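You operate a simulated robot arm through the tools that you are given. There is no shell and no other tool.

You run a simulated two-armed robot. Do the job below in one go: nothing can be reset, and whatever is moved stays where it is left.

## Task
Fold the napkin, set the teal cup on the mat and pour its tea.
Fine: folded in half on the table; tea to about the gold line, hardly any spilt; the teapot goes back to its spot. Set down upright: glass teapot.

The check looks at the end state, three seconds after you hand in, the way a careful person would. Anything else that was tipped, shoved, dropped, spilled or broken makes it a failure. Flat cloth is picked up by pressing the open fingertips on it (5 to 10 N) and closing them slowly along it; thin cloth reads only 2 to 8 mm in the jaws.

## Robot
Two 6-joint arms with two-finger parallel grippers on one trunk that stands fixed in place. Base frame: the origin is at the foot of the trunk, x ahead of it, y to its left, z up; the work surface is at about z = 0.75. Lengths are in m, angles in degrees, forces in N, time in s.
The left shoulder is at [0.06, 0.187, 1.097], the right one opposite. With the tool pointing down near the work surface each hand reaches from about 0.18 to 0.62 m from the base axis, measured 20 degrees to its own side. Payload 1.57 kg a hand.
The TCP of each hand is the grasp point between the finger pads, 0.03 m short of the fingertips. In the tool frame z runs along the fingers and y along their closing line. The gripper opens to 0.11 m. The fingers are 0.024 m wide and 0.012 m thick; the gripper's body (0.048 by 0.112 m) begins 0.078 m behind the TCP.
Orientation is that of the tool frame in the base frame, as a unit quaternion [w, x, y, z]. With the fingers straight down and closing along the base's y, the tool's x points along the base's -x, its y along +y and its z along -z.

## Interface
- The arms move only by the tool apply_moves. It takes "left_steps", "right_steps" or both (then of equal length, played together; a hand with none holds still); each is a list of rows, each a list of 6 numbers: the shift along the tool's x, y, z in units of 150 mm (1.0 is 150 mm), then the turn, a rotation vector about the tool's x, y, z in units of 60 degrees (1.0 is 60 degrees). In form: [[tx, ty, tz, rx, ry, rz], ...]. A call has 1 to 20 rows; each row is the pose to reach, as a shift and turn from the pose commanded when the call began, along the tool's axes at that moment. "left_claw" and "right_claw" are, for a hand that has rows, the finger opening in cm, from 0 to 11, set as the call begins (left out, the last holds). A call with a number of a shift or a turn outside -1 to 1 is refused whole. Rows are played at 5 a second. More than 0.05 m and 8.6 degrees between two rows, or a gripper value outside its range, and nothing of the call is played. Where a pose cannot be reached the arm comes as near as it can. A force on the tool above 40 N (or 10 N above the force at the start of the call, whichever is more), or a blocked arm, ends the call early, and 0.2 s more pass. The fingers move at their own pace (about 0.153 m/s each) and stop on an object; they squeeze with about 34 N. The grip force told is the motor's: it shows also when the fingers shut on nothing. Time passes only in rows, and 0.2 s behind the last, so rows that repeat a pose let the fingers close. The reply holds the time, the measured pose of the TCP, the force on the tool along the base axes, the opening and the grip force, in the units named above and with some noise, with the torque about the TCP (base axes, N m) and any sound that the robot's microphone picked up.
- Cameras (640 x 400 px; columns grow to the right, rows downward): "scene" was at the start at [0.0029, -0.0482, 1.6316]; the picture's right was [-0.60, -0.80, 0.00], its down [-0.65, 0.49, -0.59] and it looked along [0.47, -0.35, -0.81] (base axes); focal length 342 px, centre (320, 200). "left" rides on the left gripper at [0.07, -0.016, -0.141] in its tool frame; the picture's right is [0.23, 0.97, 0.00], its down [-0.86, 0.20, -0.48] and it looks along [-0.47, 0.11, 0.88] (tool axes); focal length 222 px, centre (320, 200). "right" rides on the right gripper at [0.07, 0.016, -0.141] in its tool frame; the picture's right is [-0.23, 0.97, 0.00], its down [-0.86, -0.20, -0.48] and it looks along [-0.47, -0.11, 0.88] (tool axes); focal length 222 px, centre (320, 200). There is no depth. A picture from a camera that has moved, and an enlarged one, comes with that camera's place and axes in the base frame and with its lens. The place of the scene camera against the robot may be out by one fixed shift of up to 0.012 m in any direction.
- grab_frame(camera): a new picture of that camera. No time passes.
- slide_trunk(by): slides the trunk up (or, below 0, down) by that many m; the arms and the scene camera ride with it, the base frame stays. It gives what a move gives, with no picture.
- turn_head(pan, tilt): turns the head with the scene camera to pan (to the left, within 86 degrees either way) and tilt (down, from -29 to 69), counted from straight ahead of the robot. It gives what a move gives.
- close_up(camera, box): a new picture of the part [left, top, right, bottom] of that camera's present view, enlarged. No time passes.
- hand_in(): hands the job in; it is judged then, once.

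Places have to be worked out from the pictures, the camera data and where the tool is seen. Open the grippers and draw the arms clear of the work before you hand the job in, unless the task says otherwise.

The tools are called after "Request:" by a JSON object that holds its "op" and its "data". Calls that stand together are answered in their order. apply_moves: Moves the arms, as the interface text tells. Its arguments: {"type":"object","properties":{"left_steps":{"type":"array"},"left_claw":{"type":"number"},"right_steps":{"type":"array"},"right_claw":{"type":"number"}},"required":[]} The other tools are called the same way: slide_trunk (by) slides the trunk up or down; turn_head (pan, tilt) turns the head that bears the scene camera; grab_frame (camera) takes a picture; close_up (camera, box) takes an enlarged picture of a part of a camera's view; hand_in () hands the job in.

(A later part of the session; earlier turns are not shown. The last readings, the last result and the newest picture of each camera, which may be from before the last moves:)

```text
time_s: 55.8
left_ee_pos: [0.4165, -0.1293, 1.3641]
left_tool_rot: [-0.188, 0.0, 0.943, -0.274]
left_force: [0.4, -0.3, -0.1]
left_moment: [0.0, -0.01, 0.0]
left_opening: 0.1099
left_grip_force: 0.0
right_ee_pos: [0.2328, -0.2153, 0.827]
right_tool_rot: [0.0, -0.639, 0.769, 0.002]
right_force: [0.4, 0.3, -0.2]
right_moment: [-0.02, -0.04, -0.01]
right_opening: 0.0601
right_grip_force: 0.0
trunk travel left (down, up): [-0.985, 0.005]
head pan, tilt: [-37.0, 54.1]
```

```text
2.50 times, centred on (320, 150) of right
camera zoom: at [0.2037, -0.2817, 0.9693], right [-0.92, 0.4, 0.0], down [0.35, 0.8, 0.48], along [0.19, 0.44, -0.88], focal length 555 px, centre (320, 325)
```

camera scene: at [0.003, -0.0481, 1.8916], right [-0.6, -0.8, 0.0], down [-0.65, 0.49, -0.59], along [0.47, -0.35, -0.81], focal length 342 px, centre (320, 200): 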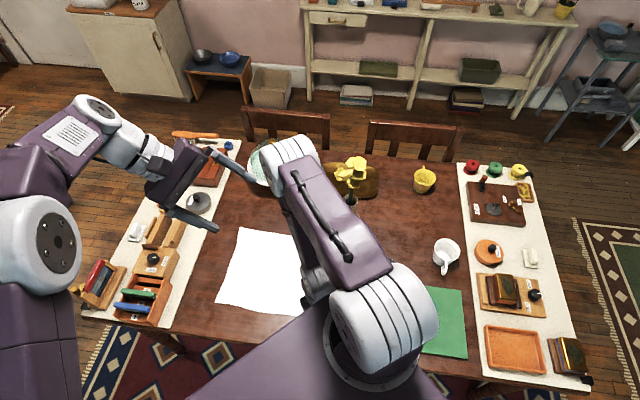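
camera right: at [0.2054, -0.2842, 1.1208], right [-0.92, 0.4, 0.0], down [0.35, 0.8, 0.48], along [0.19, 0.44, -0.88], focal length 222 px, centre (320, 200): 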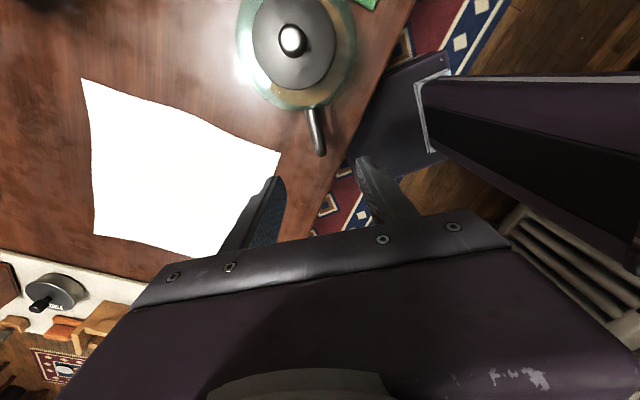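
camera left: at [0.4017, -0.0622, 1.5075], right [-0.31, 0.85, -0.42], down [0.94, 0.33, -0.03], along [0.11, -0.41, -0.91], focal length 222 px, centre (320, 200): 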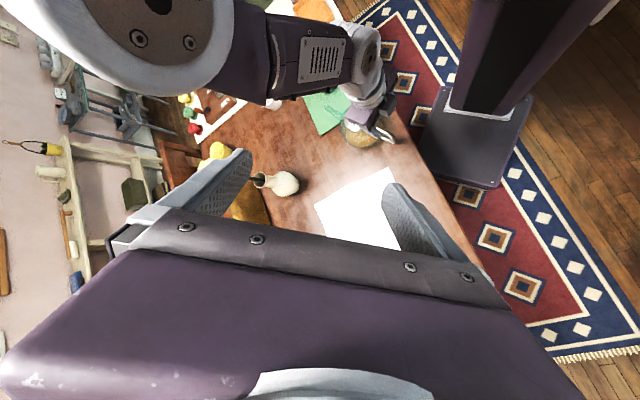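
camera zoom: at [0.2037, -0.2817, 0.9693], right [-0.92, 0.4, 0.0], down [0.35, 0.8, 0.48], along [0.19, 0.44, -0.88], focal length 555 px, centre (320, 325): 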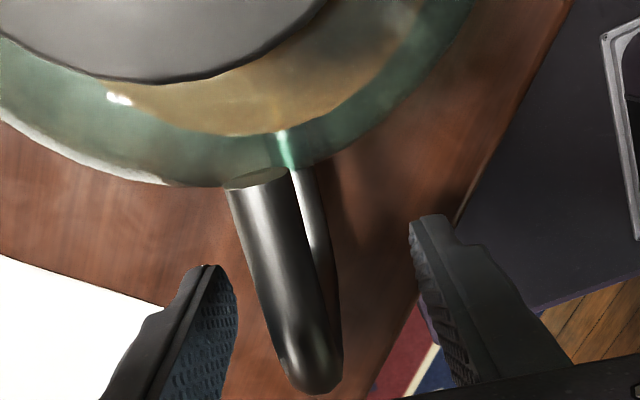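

I close to 22 mm first to see how the handle sits between the pads.

Request:
{"op": "apply_moves", "data": {"right_steps": [[0.008, -0.008, 0, 0, 0, 0], [0.008, -0.008, 0, 0, 0, 0], [0.008, -0.008, 0, 0, 0, 0]], "right_claw": 2.4}}

Request:
{"op": "close_up", "data": {"camera": "right", "box": [240, 70, 400, 230]}}

```text
time_s: 56.6
left_ee_pos: [0.4167, -0.1282, 1.3647]
left_tool_rot: [-0.187, 0.001, 0.943, -0.273]
left_force: [0.1, -0.3, 0.1]
left_moment: [0.0, 0.01, 0.01]
left_opening: 0.1099
left_grip_force: 0.0
right_ee_pos: [0.2339, -0.217, 0.8268]
right_tool_rot: [0.001, -0.639, 0.769, 0.002]
right_force: [-0.7, -0.4, 0.2]
right_moment: [0.0, 0.02, -0.03]
right_opening: 0.024
right_grip_force: 0.1
trunk travel left (down, up): [-0.985, 0.005]
head pan, tilt: [-37.0, 54.1]
```

```text
2.50 times, centred on (320, 150) of right
camera zoom: at [0.2055, -0.2829, 0.9693], right [-0.92, 0.4, 0.0], down [0.35, 0.8, 0.48], along [0.19, 0.44, -0.88], focal length 555 px, centre (320, 325)
```

zoom: 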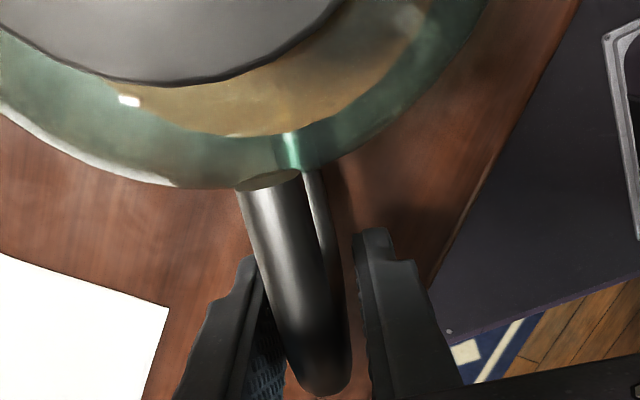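

The handle is about 1.5 mm toward the left pad. I shift that much and close fully.

Request:
{"op": "apply_moves", "data": {"right_steps": [[0, -0.009, 0, 0, 0, 0], [0, -0.009, 0, 0, 0, 0]]}}

Request:
{"op": "apply_moves", "data": {"right_steps": [[0, 0, 0, 0, 0, 0], [0, 0, 0, 0, 0, 0], [0, 0, 0, 0, 0, 0]], "right_claw": 0}}

Request:
{"op": "close_up", "data": {"camera": "right", "box": [240, 70, 400, 230]}}

```text
time_s: 57.2
left_ee_pos: [0.4162, -0.1288, 1.3646]
left_tool_rot: [-0.187, 0.0, 0.944, -0.273]
left_force: [-0.2, 0.2, 0.2]
left_moment: [0.02, -0.01, -0.02]
left_opening: 0.1098
left_grip_force: 0.1
right_ee_pos: [0.2351, -0.2173, 0.8272]
right_tool_rot: [0.001, -0.639, 0.769, 0.002]
right_force: [-0.7, -0.7, -0.6]
right_moment: [-0.01, 0.0, -0.02]
right_opening: 0.024
right_grip_force: 0.1
trunk travel left (down, up): [-0.985, 0.005]
head pan, tilt: [-37.0, 54.1]
```

```text
time_s: 58.0
left_ee_pos: [0.4164, -0.1284, 1.3646]
left_tool_rot: [-0.186, 0.0, 0.943, -0.275]
left_force: [0.8, 0.9, 0.2]
left_moment: [0.0, 0.03, 0.01]
left_opening: 0.11
left_grip_force: 0.1
right_ee_pos: [0.2355, -0.2171, 0.8273]
right_tool_rot: [0.0, -0.639, 0.769, 0.002]
right_force: [-0.9, 0.3, -0.2]
right_moment: [-0.09, -0.32, -0.1]
right_opening: 0.0136
right_grip_force: 29.9
trunk travel left (down, up): [-0.985, 0.005]
head pan, tilt: [-37.0, 54.1]
```

```text
2.50 times, centred on (320, 150) of right
camera zoom: at [0.2064, -0.2828, 0.9689], right [-0.92, 0.4, 0.0], down [0.35, 0.8, 0.48], along [0.19, 0.44, -0.88], focal length 555 px, centre (320, 325)
```

zoom: 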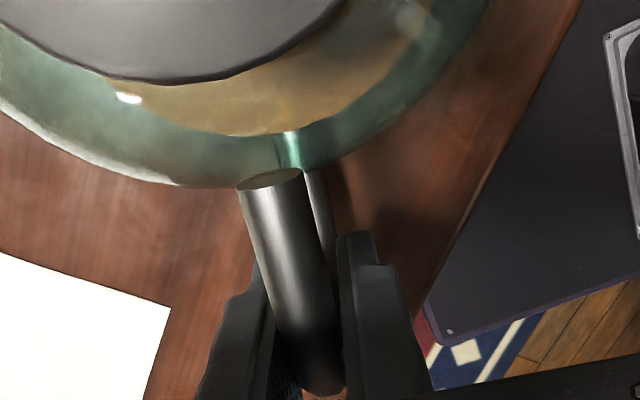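

Gripped again. I lift it 10 cm, then will carry it around to the right-front of the cup while turning it.

Request:
{"op": "apply_moves", "data": {"right_steps": [[0, 0, -0.02, 0, 0, 0], [0, 0, -0.06, 0, 0, 0], [0, 0, -0.15, 0, 0, 0], [0, 0, -0.27, 0, 0, 0], [0, 0, -0.4, 0, 0, 0], [0, 0, -0.53, 0, 0, 0], [0, 0, -0.63, 0, 0, 0], [0, 0, -0.667, 0, 0, 0], [0, 0, -0.667, 0, 0, 0]]}}

Request:
{"op": "grab_frame", "data": {"camera": "right"}}

Request:
{"op": "grab_frame", "data": {"camera": "left"}}

```text
time_s: 60.0
left_ee_pos: [0.4167, -0.1294, 1.3641]
left_tool_rot: [-0.188, 0.0, 0.943, -0.273]
left_force: [-0.6, -0.6, 0.3]
left_moment: [0.0, -0.03, 0.02]
left_opening: 0.1099
left_grip_force: 0.0
right_ee_pos: [0.2365, -0.2177, 0.9282]
right_tool_rot: [0.0, -0.639, 0.77, 0.002]
right_force: [-0.3, 0.6, -7.6]
right_moment: [0.8, -0.13, -0.02]
right_opening: 0.0136
right_grip_force: 30.5
trunk travel left (down, up): [-0.985, 0.005]
head pan, tilt: [-37.0, 54.1]
```

```text
taken
camera right: at [0.2077, -0.2842, 1.0689], right [-0.92, 0.4, 0.0], down [0.35, 0.8, 0.48], along [0.19, 0.44, -0.88], focal length 222 px, centre (320, 200)
```

right: 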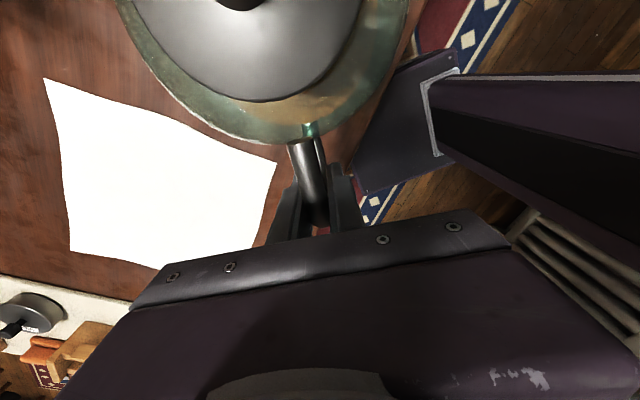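

```text
taken
camera left: at [0.4022, -0.063, 1.5073], right [-0.31, 0.85, -0.42], down [0.94, 0.33, -0.03], along [0.11, -0.41, -0.91], focal length 222 px, centre (320, 200)
```

left: 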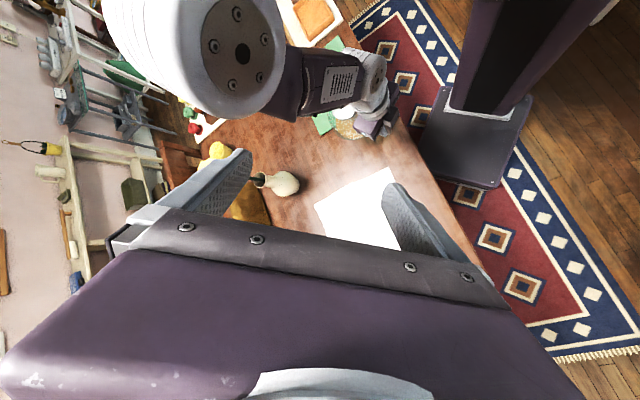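

The pot hangs steady. I carry it around, turning it about 60° in all, in two stages.

Request:
{"op": "apply_moves", "data": {"right_steps": [[0.04, -0.022, 0, 0, 0, 0.03], [0.13, -0.072, 0, 0, 0, 0.1], [0.23, -0.127, 0, 0, 0, 0.175], [0.33, -0.182, 0, 0, 0, 0.25], [0.43, -0.238, 0, 0, 0, 0.33], [0.53, -0.293, 0, 0, 0, 0.405], [0.61, -0.338, 0, 0, 0, 0.47], [0.65, -0.36, 0, 0, 0, 0.5], [0.65, -0.36, 0, 0, 0, 0.5]]}}

Request:
{"op": "grab_frame", "data": {"camera": "left"}}

```text
time_s: 62.0
left_ee_pos: [0.4165, -0.1312, 1.3635]
left_tool_rot: [-0.189, 0.0, 0.943, -0.273]
left_force: [0.4, 0.0, -0.2]
left_moment: [-0.02, -0.04, 0.01]
left_opening: 0.1096
left_grip_force: 0.0
right_ee_pos: [0.2706, -0.3258, 0.9274]
right_tool_rot: [0.0, -0.417, 0.909, 0.002]
right_force: [-0.4, -0.2, -7.5]
right_moment: [0.62, -0.51, 0.0]
right_opening: 0.0137
right_grip_force: 30.4
trunk travel left (down, up): [-0.985, 0.005]
head pan, tilt: [-37.0, 54.1]
```

```text
taken
camera left: at [0.4022, -0.0631, 1.5073], right [-0.31, 0.85, -0.42], down [0.94, 0.33, -0.03], along [0.11, -0.41, -0.91], focal length 222 px, centre (320, 200)
```

left: 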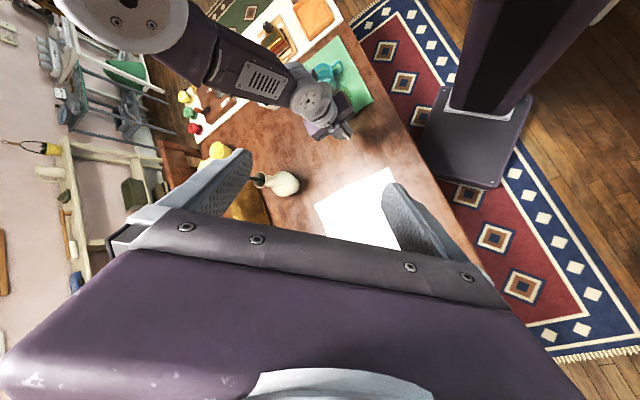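

Half-way and steady. I do the second half, ending with the spout over the cup from its front-right side.

Request:
{"op": "apply_moves", "data": {"right_steps": [[0.02, -0.035, 0, 0, 0, 0.03], [0.07, -0.12, 0, 0, 0, 0.095], [0.125, -0.215, 0, 0, 0, 0.165], [0.185, -0.318, 0, 0, 0, 0.245], [0.243, -0.418, 0, 0, 0, 0.322], [0.3, -0.516, 0, 0, 0, 0.397], [0.345, -0.594, 0, 0, 0, 0.457], [0.368, -0.634, 0, 0, 0, 0.488], [0.368, -0.634, 0, 0, 0, 0.488]]}}

Request:
{"op": "grab_frame", "data": {"camera": "left"}}

Request:
{"op": "close_up", "data": {"camera": "left", "box": [270, 40, 390, 120]}}

Request:
{"op": "grab_frame", "data": {"camera": "right"}}

Request:
{"op": "grab_frame", "data": {"camera": "scene"}}

```text
time_s: 64.0
left_ee_pos: [0.4154, -0.1296, 1.3641]
left_tool_rot: [-0.189, 0.0, 0.943, -0.273]
left_force: [0.2, 0.1, -0.7]
left_moment: [0.01, -0.02, 0.0]
left_opening: 0.11
left_grip_force: 0.0
right_ee_pos: [0.3074, -0.4279, 0.9249]
right_tool_rot: [0.0, -0.175, 0.985, 0.002]
right_force: [0.7, 0.2, -7.1]
right_moment: [0.28, -0.76, -0.02]
right_opening: 0.0139
right_grip_force: 30.4
trunk travel left (down, up): [-0.985, 0.005]
head pan, tilt: [-37.0, 54.1]
```

```text
taken
camera left: at [0.4022, -0.0633, 1.5073], right [-0.31, 0.85, -0.42], down [0.94, 0.33, -0.03], along [0.11, -0.41, -0.91], focal length 222 px, centre (320, 200)
```

left: 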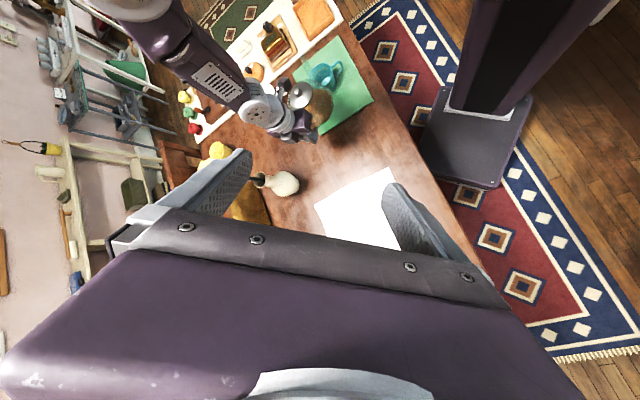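

```text
5.00 times, centred on (330, 80) of left
camera zoom: at [0.4022, -0.0633, 1.5073], right [-0.31, 0.85, -0.42], down [0.94, 0.33, -0.03], along [0.11, -0.41, -0.91], focal length 1111 px, centre (270, 800)
```

zoom: 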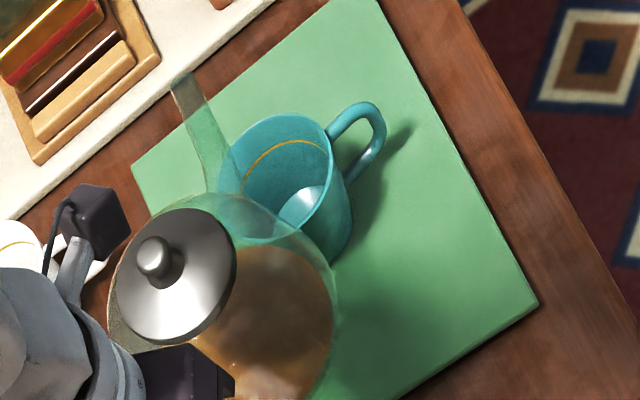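

```text
taken
camera right: at [0.2368, -0.4367, 1.067], right [-0.12, 0.99, 0.0], down [0.87, 0.1, 0.48], along [0.47, 0.06, -0.88], focal length 222 px, centre (320, 200)
```

right: 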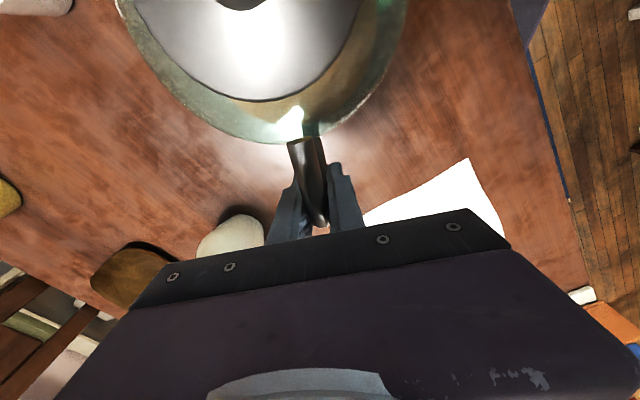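

```text
taken
camera scene: at [0.0036, -0.0496, 1.8915], right [-0.6, -0.8, 0.0], down [-0.65, 0.49, -0.59], along [0.47, -0.35, -0.81], focal length 342 px, centre (320, 200)
```

scene: 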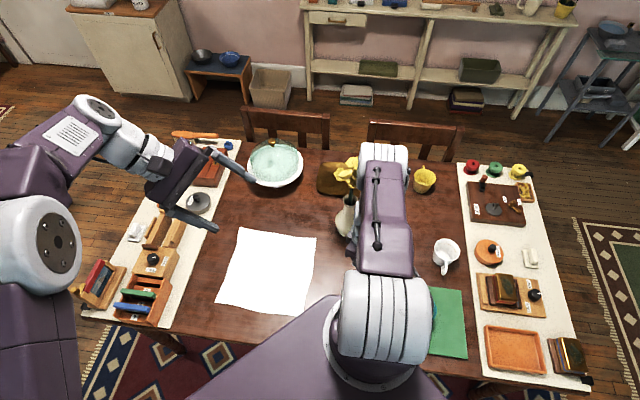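

Now the left camera has a clear view of cup, gold line and spout; the tip is over the cup, about 1.5 cm short of its centre. I tilt to 24° about the tip while lowering it.

Request:
{"op": "apply_moves", "data": {"right_steps": [[-0.0136, 0, -0.0575, 0, -0.0667, 0], [-0.0199, 0, -0.0958, 0, -0.1333, 0], [-0.0188, 0, -0.1009, 0, -0.2, 0], [-0.0105, 0, -0.1056, 0, -0.2667, 0], [0.0053, 0, -0.1095, 0, -0.3333, 0], [0.0281, 0, -0.1321, 0, -0.4, 0], [0.0281, 0, -0.1321, 0, -0.4, 0]]}}

Request:
{"op": "close_up", "data": {"camera": "left", "box": [270, 40, 390, 120]}}

```text
time_s: 65.6
left_ee_pos: [0.4163, -0.1297, 1.3645]
left_tool_rot: [-0.189, 0.001, 0.944, -0.271]
left_force: [0.0, -0.4, -0.2]
left_moment: [-0.01, -0.01, 0.02]
left_opening: 0.1098
left_grip_force: 0.1
right_ee_pos: [0.3109, -0.4411, 0.9451]
right_tool_rot: [0.204, -0.17, 0.963, 0.042]
right_force: [-0.7, -0.1, -8.1]
right_moment: [0.23, -0.61, 0.02]
right_opening: 0.0138
right_grip_force: 29.9
right hand out of reach, approached as far as the arm can: row 1, 2, 3, 4, 5, 6, 7
trunk travel left (down, up): [-0.985, 0.005]
head pan, tilt: [-37.0, 54.1]
```

```text
5.00 times, centred on (330, 80) of left
camera zoom: at [0.402, -0.0633, 1.5074], right [-0.31, 0.85, -0.42], down [0.94, 0.33, -0.03], along [0.11, -0.41, -0.91], focal length 1111 px, centre (270, 800)
```

zoom: 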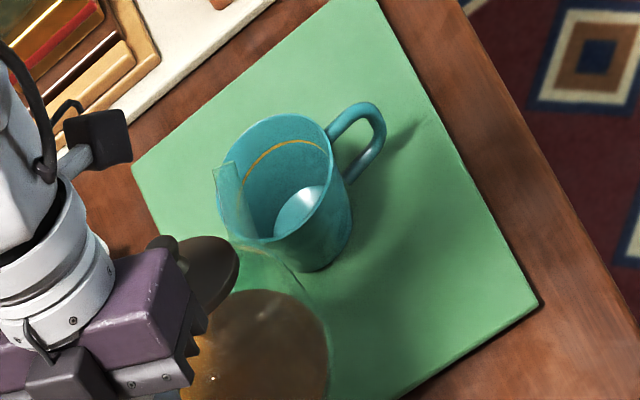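

The arm reports it cannot quite follow: orientation is right, but the hand sits 14 mm too far out. No tea has flowed. I hold still for a moment to see whether it settles.

Request:
{"op": "apply_moves", "data": {"right_steps": [[0, 0, 0, 0, 0, 0], [0, 0, 0, 0, 0, 0], [0, 0, 0, 0, 0, 0], [0, 0, 0, 0, 0, 0]]}}

Request:
{"op": "grab_frame", "data": {"camera": "left"}}

```text
time_s: 66.6
left_ee_pos: [0.4169, -0.1303, 1.3639]
left_tool_rot: [-0.188, 0.0, 0.944, -0.273]
left_force: [0.5, 0.3, -0.1]
left_moment: [0.0, -0.01, 0.01]
left_opening: 0.1102
left_grip_force: 0.1
right_ee_pos: [0.3099, -0.4395, 0.9443]
right_tool_rot: [0.203, -0.17, 0.963, 0.042]
right_force: [0.8, -0.3, -8.2]
right_moment: [0.24, -0.62, -0.02]
right_opening: 0.014
right_grip_force: 30.3
trunk travel left (down, up): [-0.985, 0.005]
head pan, tilt: [-37.0, 54.1]
```

```text
taken
camera left: at [0.4022, -0.0634, 1.5073], right [-0.31, 0.85, -0.42], down [0.94, 0.33, -0.03], along [0.11, -0.41, -0.91], focal length 222 px, centre (320, 200)
```

left: 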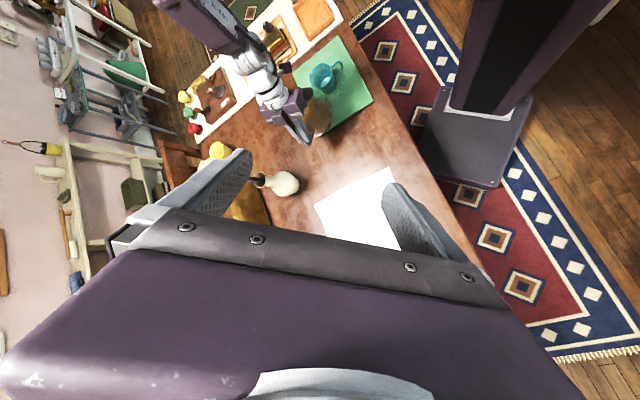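

It settled there, with the wrist now rolled into a new configuration. I enlarge the view to measure the spout tip against the cup.

Request:
{"op": "close_up", "data": {"camera": "left", "box": [300, 50, 360, 90]}}

```text
10.00 times, centred on (330, 70) of left
camera zoom: at [0.4022, -0.0634, 1.5073], right [-0.31, 0.85, -0.42], down [0.94, 0.33, -0.03], along [0.11, -0.41, -0.91], focal length 2221 px, centre (220, 1500)
```

zoom: 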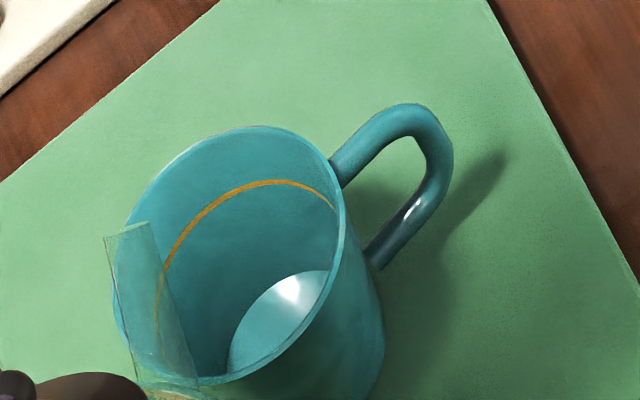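

The tip hangs over the cup, about 2 cm short of the centre and inside the rim. I nudge it 1 cm further in and see whether the arm now follows.

Request:
{"op": "apply_moves", "data": {"right_steps": [[0.0305, 0.02, -0.0136, 0, 0, 0], [0.0609, 0.04, -0.0271, 0, 0, 0], [0.0609, 0.04, -0.0271, 0, 0, 0]]}}

```text
time_s: 67.4
left_ee_pos: [0.4167, -0.1296, 1.3644]
left_tool_rot: [-0.188, 0.0, 0.944, -0.272]
left_force: [0.4, 0.5, -0.1]
left_moment: [-0.01, 0.02, 0.0]
left_opening: 0.11
left_grip_force: 0.0
right_ee_pos: [0.3013, -0.4448, 0.9451]
right_tool_rot: [0.203, -0.171, 0.963, 0.043]
right_force: [0.6, 0.5, -8.4]
right_moment: [0.24, -0.69, 0.0]
right_opening: 0.0136
right_grip_force: 31.0
right hand out of reach, approached as far as the arm can: row 1, 2, 3
trunk travel left (down, up): [-0.985, 0.005]
head pan, tilt: [-37.0, 54.1]
```

It moved in along the pouring line but not sideways, so something limits this posture. I look at the arm from the scene camera and enlarge the left view.

Request:
{"op": "grab_frame", "data": {"camera": "scene"}}

Request:
{"op": "close_up", "data": {"camera": "left", "box": [140, 0, 380, 150]}}

```text
taken
camera scene: at [0.0037, -0.0496, 1.8915], right [-0.6, -0.8, 0.0], down [-0.65, 0.49, -0.59], along [0.47, -0.35, -0.81], focal length 342 px, centre (320, 200)
```

scene: 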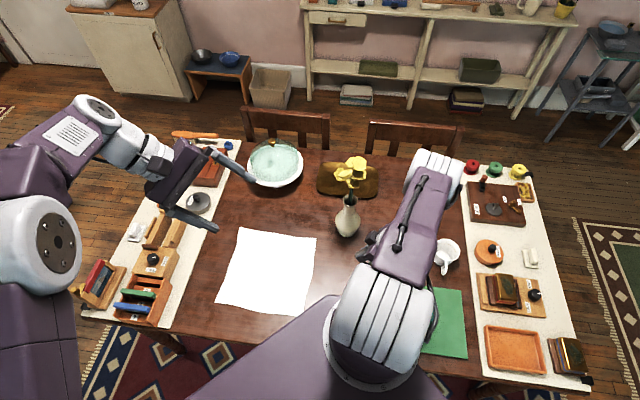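

```text
2.67 times, centred on (260, 75) of left
camera zoom: at [0.4022, -0.0634, 1.5073], right [-0.31, 0.85, -0.42], down [0.94, 0.33, -0.03], along [0.11, -0.41, -0.91], focal length 592 px, centre (480, 533)
```

zoom: 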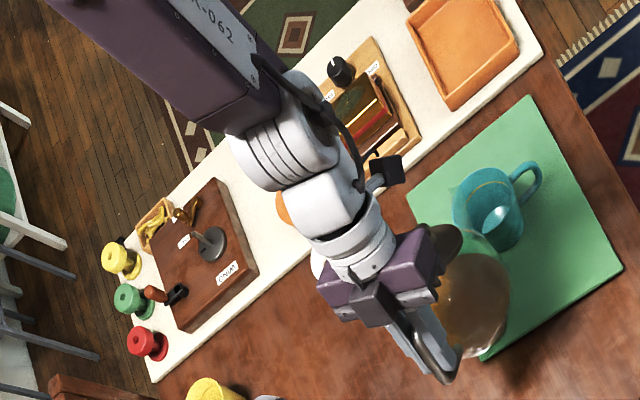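

The wrist is being twisted sideways out of the arm's plane, which is what limits it. I tilt the pot back upright here first, then take it to the robot side of the cup so that the tilt lies in the arm's own plane.

Request:
{"op": "apply_moves", "data": {"right_steps": [[-0.0108, 0, -0.0244, 0, 0.1, 0], [-0.0216, 0, -0.0488, 0, 0.2, 0], [-0.0324, 0, -0.0732, 0, 0.3, 0], [-0.0432, 0, -0.0976, 0, 0.4, 0], [-0.0432, 0, -0.0976, 0, 0.4, 0]]}}

Request:
{"op": "close_up", "data": {"camera": "left", "box": [140, 0, 380, 150]}}

```text
time_s: 68.6
left_ee_pos: [0.4171, -0.1304, 1.3647]
left_tool_rot: [-0.188, 0.0, 0.944, -0.273]
left_force: [0.2, -0.2, -0.4]
left_moment: [0.0, -0.01, 0.02]
left_opening: 0.11
left_grip_force: 0.0
right_ee_pos: [0.3035, -0.4436, 0.959]
right_tool_rot: [0.015, -0.175, 0.984, 0.01]
right_force: [0.5, 0.3, -6.9]
right_moment: [0.25, -0.73, 0.01]
right_opening: 0.0137
right_grip_force: 30.1
right hand out of reach, approached as far as the arm can: row 4
trunk travel left (down, up): [-0.985, 0.005]
head pan, tilt: [-37.0, 54.1]
```

```text
2.67 times, centred on (260, 75) of left
camera zoom: at [0.4023, -0.0633, 1.5073], right [-0.31, 0.85, -0.42], down [0.94, 0.33, -0.03], along [0.11, -0.41, -0.91], focal length 592 px, centre (480, 533)
```

zoom: 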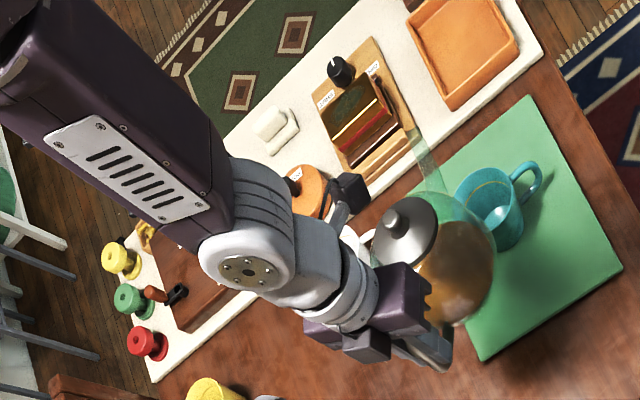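

The tool is nearly in line with the forearm here. I carry the pot upright back toward the robot side, turning it as it goes.

Request:
{"op": "apply_moves", "data": {"right_steps": [[0.02, 0.035, 0, 0, 0.01, -0.02], [0.075, 0.12, 0, 0, 0.02, -0.085], [0.145, 0.235, 0, 0, 0.028, -0.17], [0.22, 0.355, 0, 0, 0.028, -0.26], [0.295, 0.48, 0, 0, 0.028, -0.35], [0.37, 0.6, 0, 0, 0.028, -0.44], [0.44, 0.715, 0, 0, 0.028, -0.525], [0.495, 0.803, 0, 0, 0.028, -0.59], [0.519, 0.841, 0, 0, 0.028, -0.617], [0.519, 0.841, 0, 0, 0.028, -0.617]]}}

Request:
{"op": "close_up", "data": {"camera": "left", "box": [140, 0, 380, 150]}}

```text
time_s: 70.8
left_ee_pos: [0.4164, -0.1295, 1.3637]
left_tool_rot: [-0.188, 0.0, 0.943, -0.273]
left_force: [-0.1, -0.1, 0.5]
left_moment: [-0.01, 0.01, -0.02]
left_opening: 0.1102
left_grip_force: 0.0
right_ee_pos: [0.2056, -0.3767, 0.9608]
right_tool_rot: [-0.04, -0.478, 0.877, 0.007]
right_force: [-1.1, -0.5, -8.8]
right_moment: [0.71, -0.44, 0.0]
right_opening: 0.0137
right_grip_force: 30.3
right hand out of reach, approached as far as the arm can: row 3, 4, 5, 6, 7, 8, 9, 10
trunk travel left (down, up): [-0.985, 0.005]
head pan, tilt: [-37.0, 54.1]
```

```text
2.67 times, centred on (260, 75) of left
camera zoom: at [0.4025, -0.0639, 1.5072], right [-0.31, 0.85, -0.42], down [0.94, 0.33, -0.03], along [0.11, -0.41, -0.91], focal length 592 px, centre (480, 533)
```

zoom: 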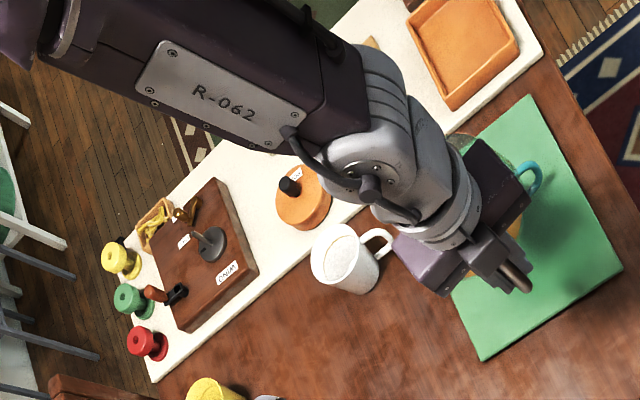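

The wrist took the wrong branch near its aligned position and could not follow. I move the pot back outward, straightening it, to get the wrist into its natural branch again; the pot stays essentially upright throughout.

Request:
{"op": "apply_moves", "data": {"right_steps": [[0.03, -0.08, -0.03, 0.012, -0.015, 0.06], [0.062, -0.163, -0.054, 0.024, -0.03, 0.125], [0.093, -0.244, -0.081, 0.036, -0.046, 0.187], [0.124, -0.326, -0.108, 0.048, -0.061, 0.25], [0.155, -0.407, -0.136, 0.048, -0.061, 0.312], [0.185, -0.488, -0.163, 0.048, -0.061, 0.375], [0.216, -0.57, -0.19, 0.048, -0.061, 0.437], [0.247, -0.651, -0.217, 0.048, -0.061, 0.5], [0.247, -0.651, -0.217, 0.048, -0.061, 0.5]]}}

Request:
{"op": "close_up", "data": {"camera": "left", "box": [140, 0, 380, 150]}}

```text
time_s: 72.8
left_ee_pos: [0.417, -0.1309, 1.3643]
left_tool_rot: [-0.187, 0.0, 0.944, -0.273]
left_force: [0.2, -0.5, 0.0]
left_moment: [-0.01, -0.01, -0.04]
left_opening: 0.1102
left_grip_force: 0.1
right_ee_pos: [0.2604, -0.4561, 0.9875]
right_tool_rot: [-0.009, -0.26, 0.965, -0.018]
right_force: [-0.1, -0.8, -8.8]
right_moment: [0.43, -0.72, 0.01]
right_opening: 0.0138
right_grip_force: 30.4
right hand out of reach, approached as far as the arm can: row 3, 4, 5, 7, 8, 9
trunk travel left (down, up): [-0.985, 0.005]
head pan, tilt: [-37.0, 54.1]
```

```text
2.67 times, centred on (260, 75) of left
camera zoom: at [0.4021, -0.0635, 1.5073], right [-0.31, 0.85, -0.42], down [0.94, 0.33, -0.03], along [0.11, -0.41, -0.91], focal length 592 px, centre (480, 533)
```

zoom: 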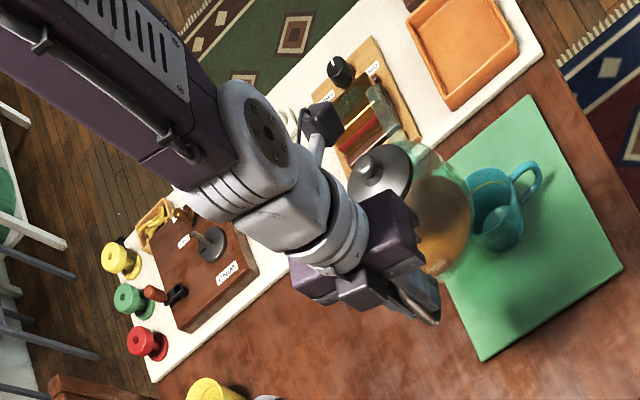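

The wrist is still unwinding. I keep going outward and up, which bends the wrist clearly to its natural side, while bringing the pot upright.

Request:
{"op": "apply_moves", "data": {"right_steps": [[-0.003, -0.076, -0.075, -0.007, -0.006, 0.06], [-0.005, -0.153, -0.15, -0.014, -0.013, 0.125], [-0.008, -0.229, -0.225, -0.021, -0.019, 0.187], [-0.011, -0.306, -0.3, -0.0287, -0.0255, 0.25], [-0.013, -0.382, -0.375, -0.0287, -0.0255, 0.312], [-0.016, -0.458, -0.45, -0.0287, -0.0255, 0.375], [-0.019, -0.535, -0.525, -0.0287, -0.0255, 0.437], [-0.021, -0.611, -0.6, -0.0287, -0.0255, 0.5], [-0.021, -0.611, -0.6, -0.0287, -0.0255, 0.5]]}}

Request:
{"op": "close_up", "data": {"camera": "left", "box": [140, 0, 380, 150]}}

```text
time_s: 74.8
left_ee_pos: [0.4161, -0.1313, 1.365]
left_tool_rot: [-0.187, 0.0, 0.944, -0.272]
left_force: [-0.1, 0.4, 0.4]
left_moment: [0.0, -0.01, -0.02]
left_opening: 0.1102
left_grip_force: 0.1
right_ee_pos: [0.311, -0.5278, 1.0777]
right_tool_rot: [0.004, -0.002, 1.0, -0.001]
right_force: [-0.2, 0.1, -6.8]
right_moment: [0.03, -0.77, -0.01]
right_opening: 0.0138
right_grip_force: 30.4
right hand out of reach, approached as far as the arm can: row 1, 2
trunk travel left (down, up): [-0.985, 0.005]
head pan, tilt: [-37.0, 54.1]
```

```text
2.67 times, centred on (260, 75) of left
camera zoom: at [0.4021, -0.0635, 1.5073], right [-0.31, 0.85, -0.42], down [0.94, 0.33, -0.03], along [0.11, -0.41, -0.91], focal length 592 px, centre (480, 533)
```

zoom: 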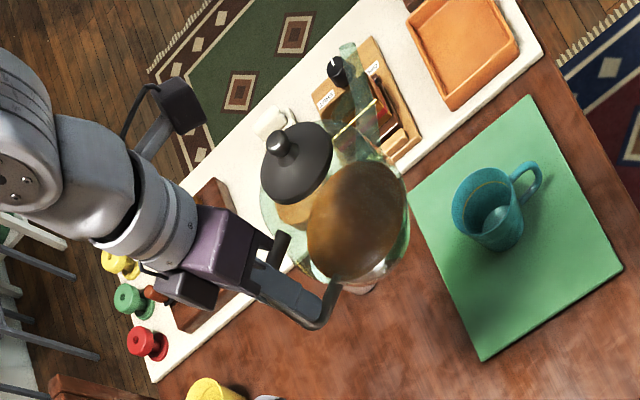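

The wrist is natural again and the pot hangs upright at (0.311, -0.528, 1.078). I now lower the trunk in stages, raising the hand between them, so that the forearm slopes outward for the pour.

Request:
{"op": "slide_trunk", "data": {"by": -0.12}}

Request:
{"op": "apply_moves", "data": {"right_steps": [[0, 0, -0.1, 0, 0, 0], [0, 0, -0.25, 0, 0, 0], [0, 0, -0.45, 0, 0, 0], [0, 0, -0.65, 0, 0, 0], [0, 0, -0.85, 0, 0, 0], [0, 0, -1.0, 0, 0, 0], [0, 0, -1.0, 0, 0, 0]]}}

Request:
{"op": "grab_frame", "data": {"camera": "left"}}

Request:
{"op": "grab_frame", "data": {"camera": "scene"}}

```text
time_s: 76.3
left_ee_pos: [0.4166, -0.1308, 1.2439]
left_tool_rot: [-0.188, 0.0, 0.943, -0.273]
left_force: [-0.3, 0.7, -0.2]
left_moment: [0.0, 0.01, -0.01]
left_opening: 0.1101
left_grip_force: 0.0
right_ee_pos: [0.3099, -0.5278, 0.9579]
right_tool_rot: [0.005, -0.002, 1.0, -0.002]
right_force: [-0.1, -0.3, -7.6]
right_moment: [0.02, -0.78, -0.03]
right_opening: 0.0138
right_grip_force: 30.6
trunk travel left (down, up): [-0.865, 0.125]
head pan, tilt: [-37.0, 54.1]
```

```text
time_s: 77.9
left_ee_pos: [0.4168, -0.1306, 1.2433]
left_tool_rot: [-0.188, 0.0, 0.944, -0.272]
left_force: [-1.7, 0.5, 1.2]
left_moment: [-0.05, 0.01, 0.0]
left_opening: 0.11
left_grip_force: 0.1
right_ee_pos: [0.3077, -0.5278, 1.1087]
right_tool_rot: [0.005, -0.002, 1.0, -0.001]
right_force: [-0.2, -0.5, -7.8]
right_moment: [0.0, -0.77, 0.0]
right_opening: 0.0137
right_grip_force: 30.4
trunk travel left (down, up): [-0.865, 0.125]
head pan, tilt: [-37.0, 54.1]
```

```text
taken
camera left: at [0.4023, -0.0638, 1.3872], right [-0.31, 0.85, -0.42], down [0.94, 0.33, -0.03], along [0.11, -0.41, -0.91], focal length 222 px, centre (320, 200)
```

left: 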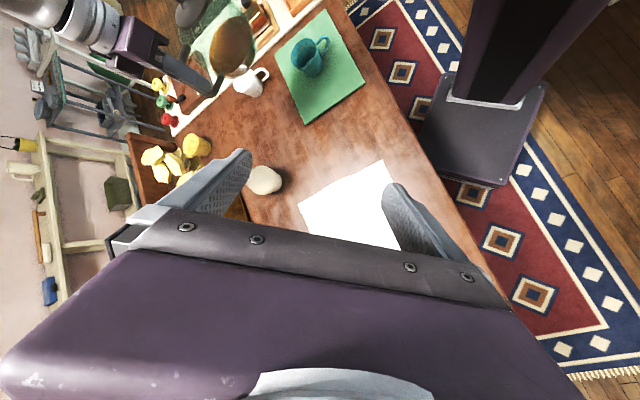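

```text
taken
camera scene: at [0.0039, -0.0502, 1.7715], right [-0.6, -0.8, 0.0], down [-0.65, 0.49, -0.59], along [0.47, -0.35, -0.81], focal length 342 px, centre (320, 200)
```

scene: 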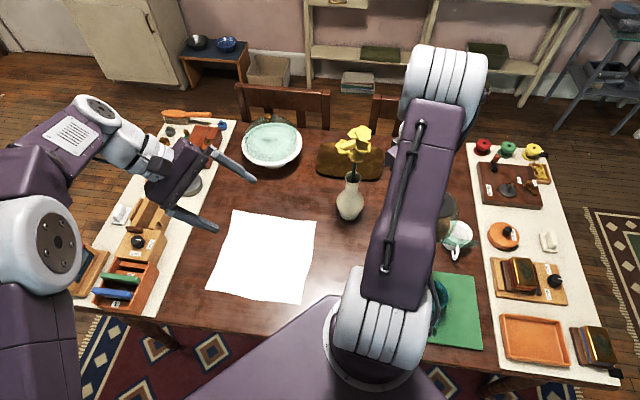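

Steady at 7.7 N. I continue lowering the trunk and raising the hand; the flower head near (0.47, -0.53, 1.1) is 16 cm away, so I keep x where it is.

Request:
{"op": "slide_trunk", "data": {"by": -0.15}}

Request:
{"op": "apply_moves", "data": {"right_steps": [[0.02, 0, -0.05, 0, 0, 0], [0.06, 0, -0.15, 0, 0, 0], [0.12, 0, -0.3, 0, 0, 0], [0.18, 0, -0.42, 0, 0, 0], [0.2, 0, -0.5, 0, 0, 0], [0.2, 0, -0.5, 0, 0, 0]]}}

Request:
{"op": "slide_trunk", "data": {"by": -0.07}}

Request:
{"op": "grab_frame", "data": {"camera": "left"}}

Request:
{"op": "grab_frame", "data": {"camera": "scene"}}

```text
time_s: 79.6
left_ee_pos: [0.4162, -0.1296, 1.0941]
left_tool_rot: [-0.188, 0.0, 0.944, -0.272]
left_force: [0.7, -0.2, -0.1]
left_moment: [-0.01, 0.01, 0.02]
left_opening: 0.11
left_grip_force: 0.0
right_ee_pos: [0.3079, -0.528, 0.959]
right_tool_rot: [0.004, -0.002, 1.0, -0.001]
right_force: [0.2, 0.3, -7.6]
right_moment: [0.01, -0.78, -0.03]
right_opening: 0.0139
right_grip_force: 30.8
trunk travel left (down, up): [-0.715, 0.275]
head pan, tilt: [-37.0, 54.1]
```

```text
time_s: 81.0
left_ee_pos: [0.4159, -0.1309, 1.0936]
left_tool_rot: [-0.188, 0.0, 0.944, -0.273]
left_force: [0.0, -0.8, -0.1]
left_moment: [-0.02, -0.03, 0.0]
left_opening: 0.1099
left_grip_force: 0.0
right_ee_pos: [0.2756, -0.5267, 1.0333]
right_tool_rot: [0.004, -0.002, 1.0, -0.001]
right_force: [0.1, -0.2, -7.8]
right_moment: [-0.01, -0.81, -0.02]
right_opening: 0.0142
right_grip_force: 30.0
trunk travel left (down, up): [-0.715, 0.275]
head pan, tilt: [-37.0, 54.1]
```

```text
time_s: 82.1
left_ee_pos: [0.4167, -0.1308, 1.0246]
left_tool_rot: [-0.188, -0.001, 0.943, -0.273]
left_force: [0.3, 1.7, 0.6]
left_moment: [0.01, 0.02, 0.03]
left_opening: 0.1101
left_grip_force: 0.0
right_ee_pos: [0.276, -0.5264, 0.963]
right_tool_rot: [0.004, -0.003, 1.0, -0.002]
right_force: [-0.1, 0.6, -7.7]
right_moment: [0.03, -0.77, -0.02]
right_opening: 0.0138
right_grip_force: 30.6
trunk travel left (down, up): [-0.645, 0.345]
head pan, tilt: [-37.0, 54.1]
```

```text
taken
camera left: at [0.4018, -0.0631, 1.1674], right [-0.31, 0.85, -0.42], down [0.94, 0.33, -0.03], along [0.11, -0.41, -0.91], focal length 222 px, centre (320, 200)
```

left: 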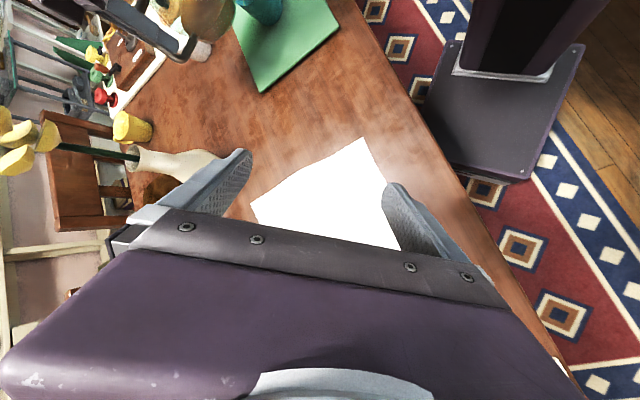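

```text
taken
camera scene: at [0.0032, -0.0494, 1.5516], right [-0.6, -0.8, 0.0], down [-0.65, 0.49, -0.59], along [0.47, -0.35, -0.81], focal length 342 px, centre (320, 200)
```

scene: 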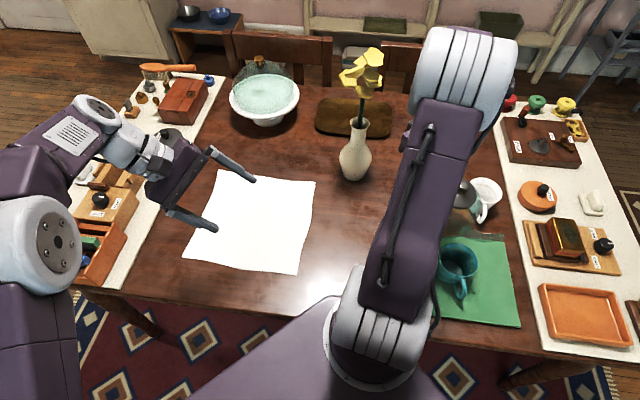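

Now the scene camera sees the cup clearly and the arm has a natural bend. I turn the pot in place so its handle points straight away from the shoulder.

Request:
{"op": "apply_moves", "data": {"right_steps": [[0, 0, 0, 0, 0, 0.06], [0, 0, 0, 0, 0, 0.17], [0, 0, 0, 0, 0, 0.29], [0, 0, 0, 0, 0, 0.41], [0, 0, 0, 0, 0, 0.53], [0, 0, 0, 0, 0, 0.65], [0, 0, 0, 0, 0, 0.77], [0, 0, 0, 0, 0, 0.88], [0, 0, 0, 0, 0, 0.958], [0, 0, 0, 0, 0, 0.958]]}}

Request:
{"op": "grab_frame", "data": {"camera": "scene"}}

Request:
{"op": "grab_frame", "data": {"camera": "right"}}

```text
time_s: 84.3
left_ee_pos: [0.4161, -0.1298, 1.0229]
left_tool_rot: [-0.189, 0.0, 0.943, -0.273]
left_force: [0.8, 0.2, 0.0]
left_moment: [0.01, 0.02, -0.03]
left_opening: 0.11
left_grip_force: 0.1
right_ee_pos: [0.2763, -0.5255, 0.9628]
right_tool_rot: [0.005, 0.479, 0.878, 0.002]
right_force: [-0.3, -0.3, -7.5]
right_moment: [-0.63, -0.45, 0.0]
right_opening: 0.0137
right_grip_force: 30.1
trunk travel left (down, up): [-0.645, 0.345]
head pan, tilt: [-37.0, 54.1]
```

```text
taken
camera scene: at [0.0035, -0.0493, 1.5515], right [-0.6, -0.8, 0.0], down [-0.65, 0.49, -0.59], along [0.47, -0.35, -0.81], focal length 342 px, centre (320, 200)
```

scene: 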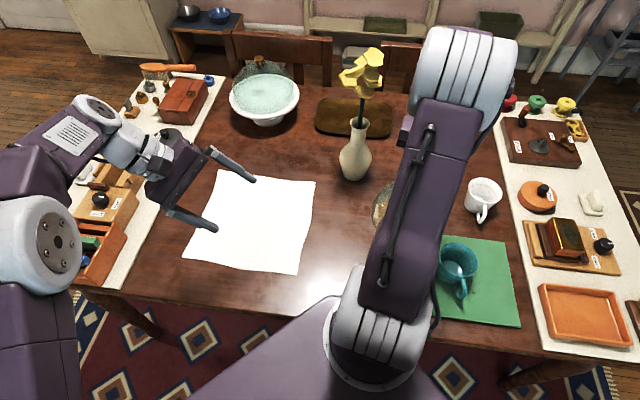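

```text
taken
camera right: at [0.2505, -0.4574, 1.1044], right [0.94, 0.33, 0.01], down [0.29, -0.83, 0.48], along [0.17, -0.45, -0.88], focal length 222 px, centre (320, 200)
```

right: 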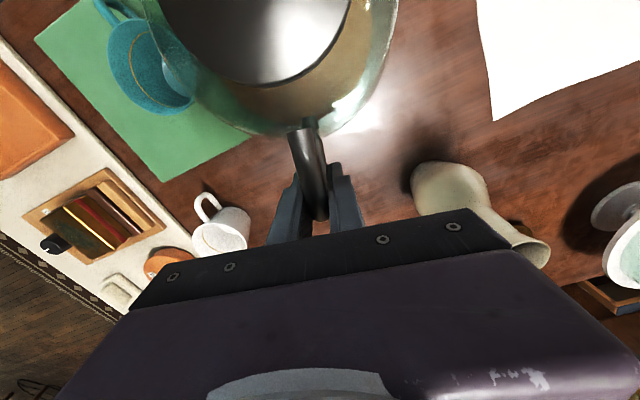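

No complaint this time. I swing the pot around toward the line from the shoulder through the cup, at a safe height, in two steps.

Request:
{"op": "apply_moves", "data": {"right_steps": [[-0.007, -0.07, -0.04, 0, 0, 0.022], [-0.021, -0.22, -0.1, 0, 0, 0.07], [-0.036, -0.38, -0.15, 0, 0, 0.119], [-0.052, -0.55, -0.2, 0, 0, 0.172], [-0.065, -0.69, -0.235, 0, 0, 0.216], [-0.071, -0.751, -0.247, 0, 0, 0.235], [-0.071, -0.751, -0.247, 0, 0, 0.235]]}}

```text
time_s: 85.9
left_ee_pos: [0.4176, -0.1303, 1.0243]
left_tool_rot: [-0.189, -0.001, 0.943, -0.272]
left_force: [1.4, 0.5, -0.2]
left_moment: [-0.06, 0.0, -0.03]
left_opening: 0.1101
left_grip_force: 0.0
right_ee_pos: [0.1864, -0.5955, 0.9997]
right_tool_rot: [0.005, 0.584, 0.812, 0.003]
right_force: [-0.1, 0.0, -8.1]
right_moment: [-0.74, -0.22, 0.01]
right_opening: 0.0136
right_grip_force: 30.2
trunk travel left (down, up): [-0.645, 0.345]
head pan, tilt: [-37.0, 54.1]
```

Following well. I complete the swing.

Request:
{"op": "apply_moves", "data": {"right_steps": [[-0.025, -0.07, 0, 0, 0, 0.023], [-0.076, -0.21, 0, 0, 0, 0.07], [-0.13, -0.357, 0, 0, 0, 0.118], [-0.185, -0.51, 0, 0, 0, 0.168], [-0.235, -0.645, 0, 0, 0, 0.213], [-0.257, -0.705, 0, 0, 0, 0.2325], [-0.257, -0.705, 0, 0, 0, 0.2325]]}}

Request:
{"op": "grab_frame", "data": {"camera": "scene"}}

Request:
{"op": "grab_frame", "data": {"camera": "right"}}

Request:
{"op": "grab_frame", "data": {"camera": "left"}}

```text
time_s: 87.5
left_ee_pos: [0.4161, -0.1309, 1.0237]
left_tool_rot: [-0.188, 0.0, 0.943, -0.273]
left_force: [-0.5, 0.7, -0.4]
left_moment: [0.01, 0.02, 0.04]
left_opening: 0.11
left_grip_force: 0.1
right_ee_pos: [0.0989, -0.6651, 0.9988]
right_tool_rot: [0.004, 0.677, 0.736, 0.002]
right_force: [0.7, -0.3, -7.9]
right_moment: [-0.81, -0.05, -0.01]
right_opening: 0.0137
right_grip_force: 31.0
trunk travel left (down, up): [-0.645, 0.345]
head pan, tilt: [-37.0, 54.1]
```

```text
taken
camera scene: at [0.0032, -0.0494, 1.5515], right [-0.6, -0.8, 0.0], down [-0.65, 0.49, -0.59], along [0.47, -0.35, -0.81], focal length 342 px, centre (320, 200)
```

scene: 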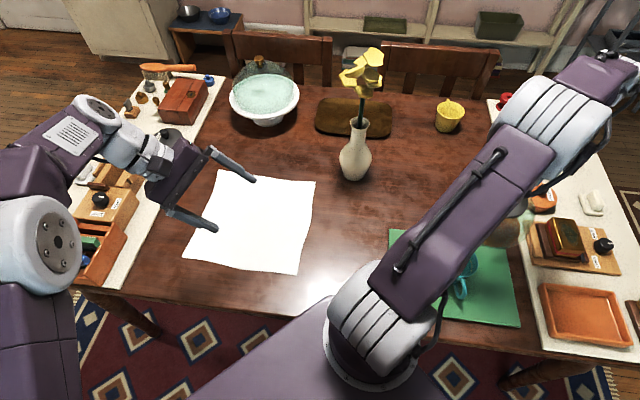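

```text
taken
camera right: at [0.1086, -0.5935, 1.1401], right [0.99, -0.15, 0.01], down [-0.13, -0.87, 0.48], along [-0.06, -0.48, -0.88], focal length 222 px, centre (320, 200)
```

right: 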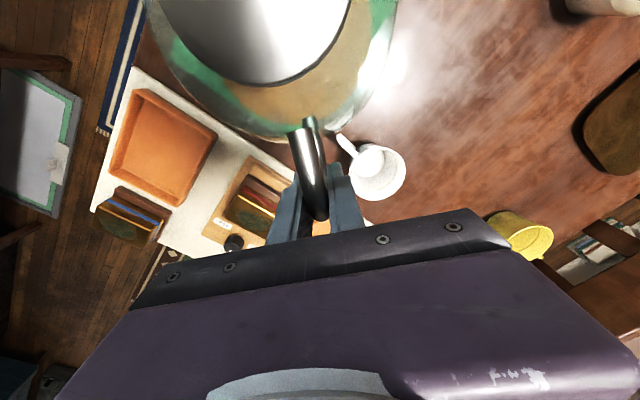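

```text
taken
camera left: at [0.4019, -0.0631, 1.1674], right [-0.31, 0.85, -0.42], down [0.94, 0.33, -0.03], along [0.11, -0.41, -0.91], focal length 222 px, centre (320, 200)
```

left: 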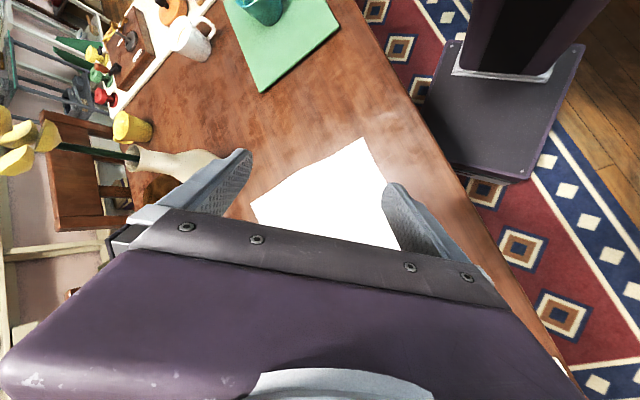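

The pot is lined up: shoulder, cup and handle in one plane. I lift and re-aim the left hand's camera at the cup before tilting.

Request:
{"op": "apply_moves", "data": {"left_steps": [[0.133, -0.037, -0.164, 0.035, 0.006, 0], [0.266, -0.075, -0.328, 0.07, 0.012, 0], [0.398, -0.112, -0.493, 0.105, 0.019, 0], [0.531, -0.15, -0.657, 0.14, 0.025, 0], [0.664, -0.187, -0.821, 0.175, 0.031, 0], [0.664, -0.187, -0.821, 0.175, 0.031, 0]]}}

Request:
{"op": "grab_frame", "data": {"camera": "left"}}

```text
time_s: 88.9
left_ee_pos: [0.3704, -0.0779, 1.1718]
left_tool_rot: [-0.202, -0.014, 0.911, -0.358]
left_force: [0.3, 0.1, 0.3]
left_moment: [0.01, 0.0, 0.0]
left_opening: 0.1102
left_grip_force: 0.0
right_ee_pos: [0.0996, -0.6646, 0.9986]
right_tool_rot: [0.004, 0.678, 0.735, 0.001]
right_force: [-0.2, -0.6, -8.0]
right_moment: [-0.76, -0.05, -0.01]
right_opening: 0.0139
right_grip_force: 30.0
trunk travel left (down, up): [-0.645, 0.345]
head pan, tilt: [-37.0, 54.1]
```

```text
taken
camera left: at [0.358, 0.0113, 1.3023], right [-0.37, 0.75, -0.54], down [0.92, 0.36, -0.14], along [0.09, -0.55, -0.83], focal length 222 px, centre (320, 200)
```

left: 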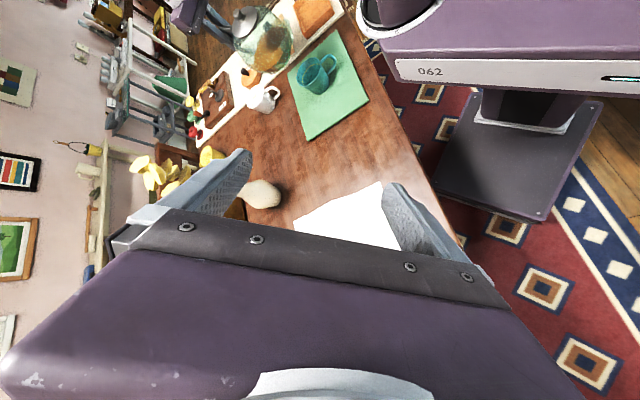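

The view shows cup and pot well. Now I tilt to 20° while moving the spout out over the cup, all within the arm's plane.

Request:
{"op": "apply_moves", "data": {"right_steps": [[-0.107, 0, 0, 0, -0.0667, 0], [-0.213, 0, 0, 0, -0.1333, 0], [-0.32, 0, 0.027, 0, -0.2, 0], [-0.427, 0, 0.053, 0, -0.2667, 0], [-0.53, 0, 0.083, 0, -0.3333, 0], [-0.53, 0, 0.083, 0, -0.3333, 0]]}}

Request:
{"op": "close_up", "data": {"camera": "left", "box": [220, 0, 380, 100]}}

Request:
{"op": "grab_frame", "data": {"camera": "scene"}}

```text
time_s: 90.3
left_ee_pos: [0.3693, -0.0786, 1.173]
left_tool_rot: [-0.203, -0.014, 0.912, -0.358]
left_force: [-0.2, 0.5, -0.5]
left_moment: [0.0, 0.04, -0.03]
left_opening: 0.1098
left_grip_force: 0.0
right_ee_pos: [0.1046, -0.7461, 0.9871]
right_tool_rot: [0.132, 0.668, 0.723, -0.115]
right_force: [-0.4, -0.5, -7.8]
right_moment: [-0.65, -0.04, 0.02]
right_opening: 0.0139
right_grip_force: 30.1
trunk travel left (down, up): [-0.645, 0.345]
head pan, tilt: [-37.0, 54.1]
```

```text
4.00 times, centred on (300, 50) of left
camera zoom: at [0.3577, 0.0116, 1.3021], right [-0.37, 0.75, -0.54], down [0.92, 0.36, -0.14], along [0.09, -0.55, -0.83], focal length 888 px, centre (400, 800)
```

zoom: 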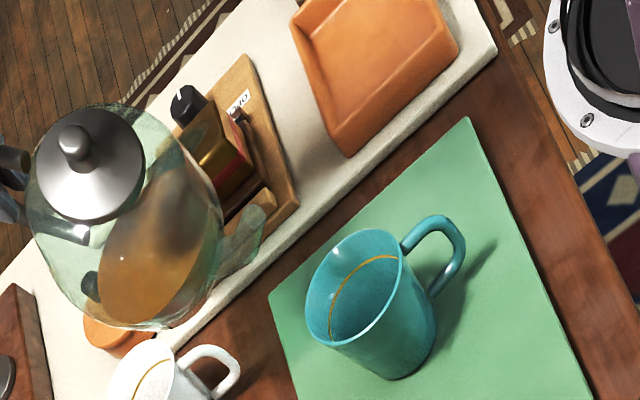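

```text
taken
camera scene: at [0.0031, -0.0495, 1.5515], right [-0.6, -0.8, 0.0], down [-0.65, 0.49, -0.59], along [0.47, -0.35, -0.81], focal length 342 px, centre (320, 200)
```

scene: 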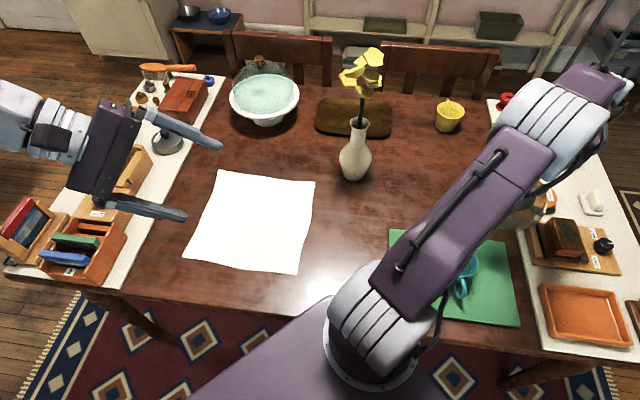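

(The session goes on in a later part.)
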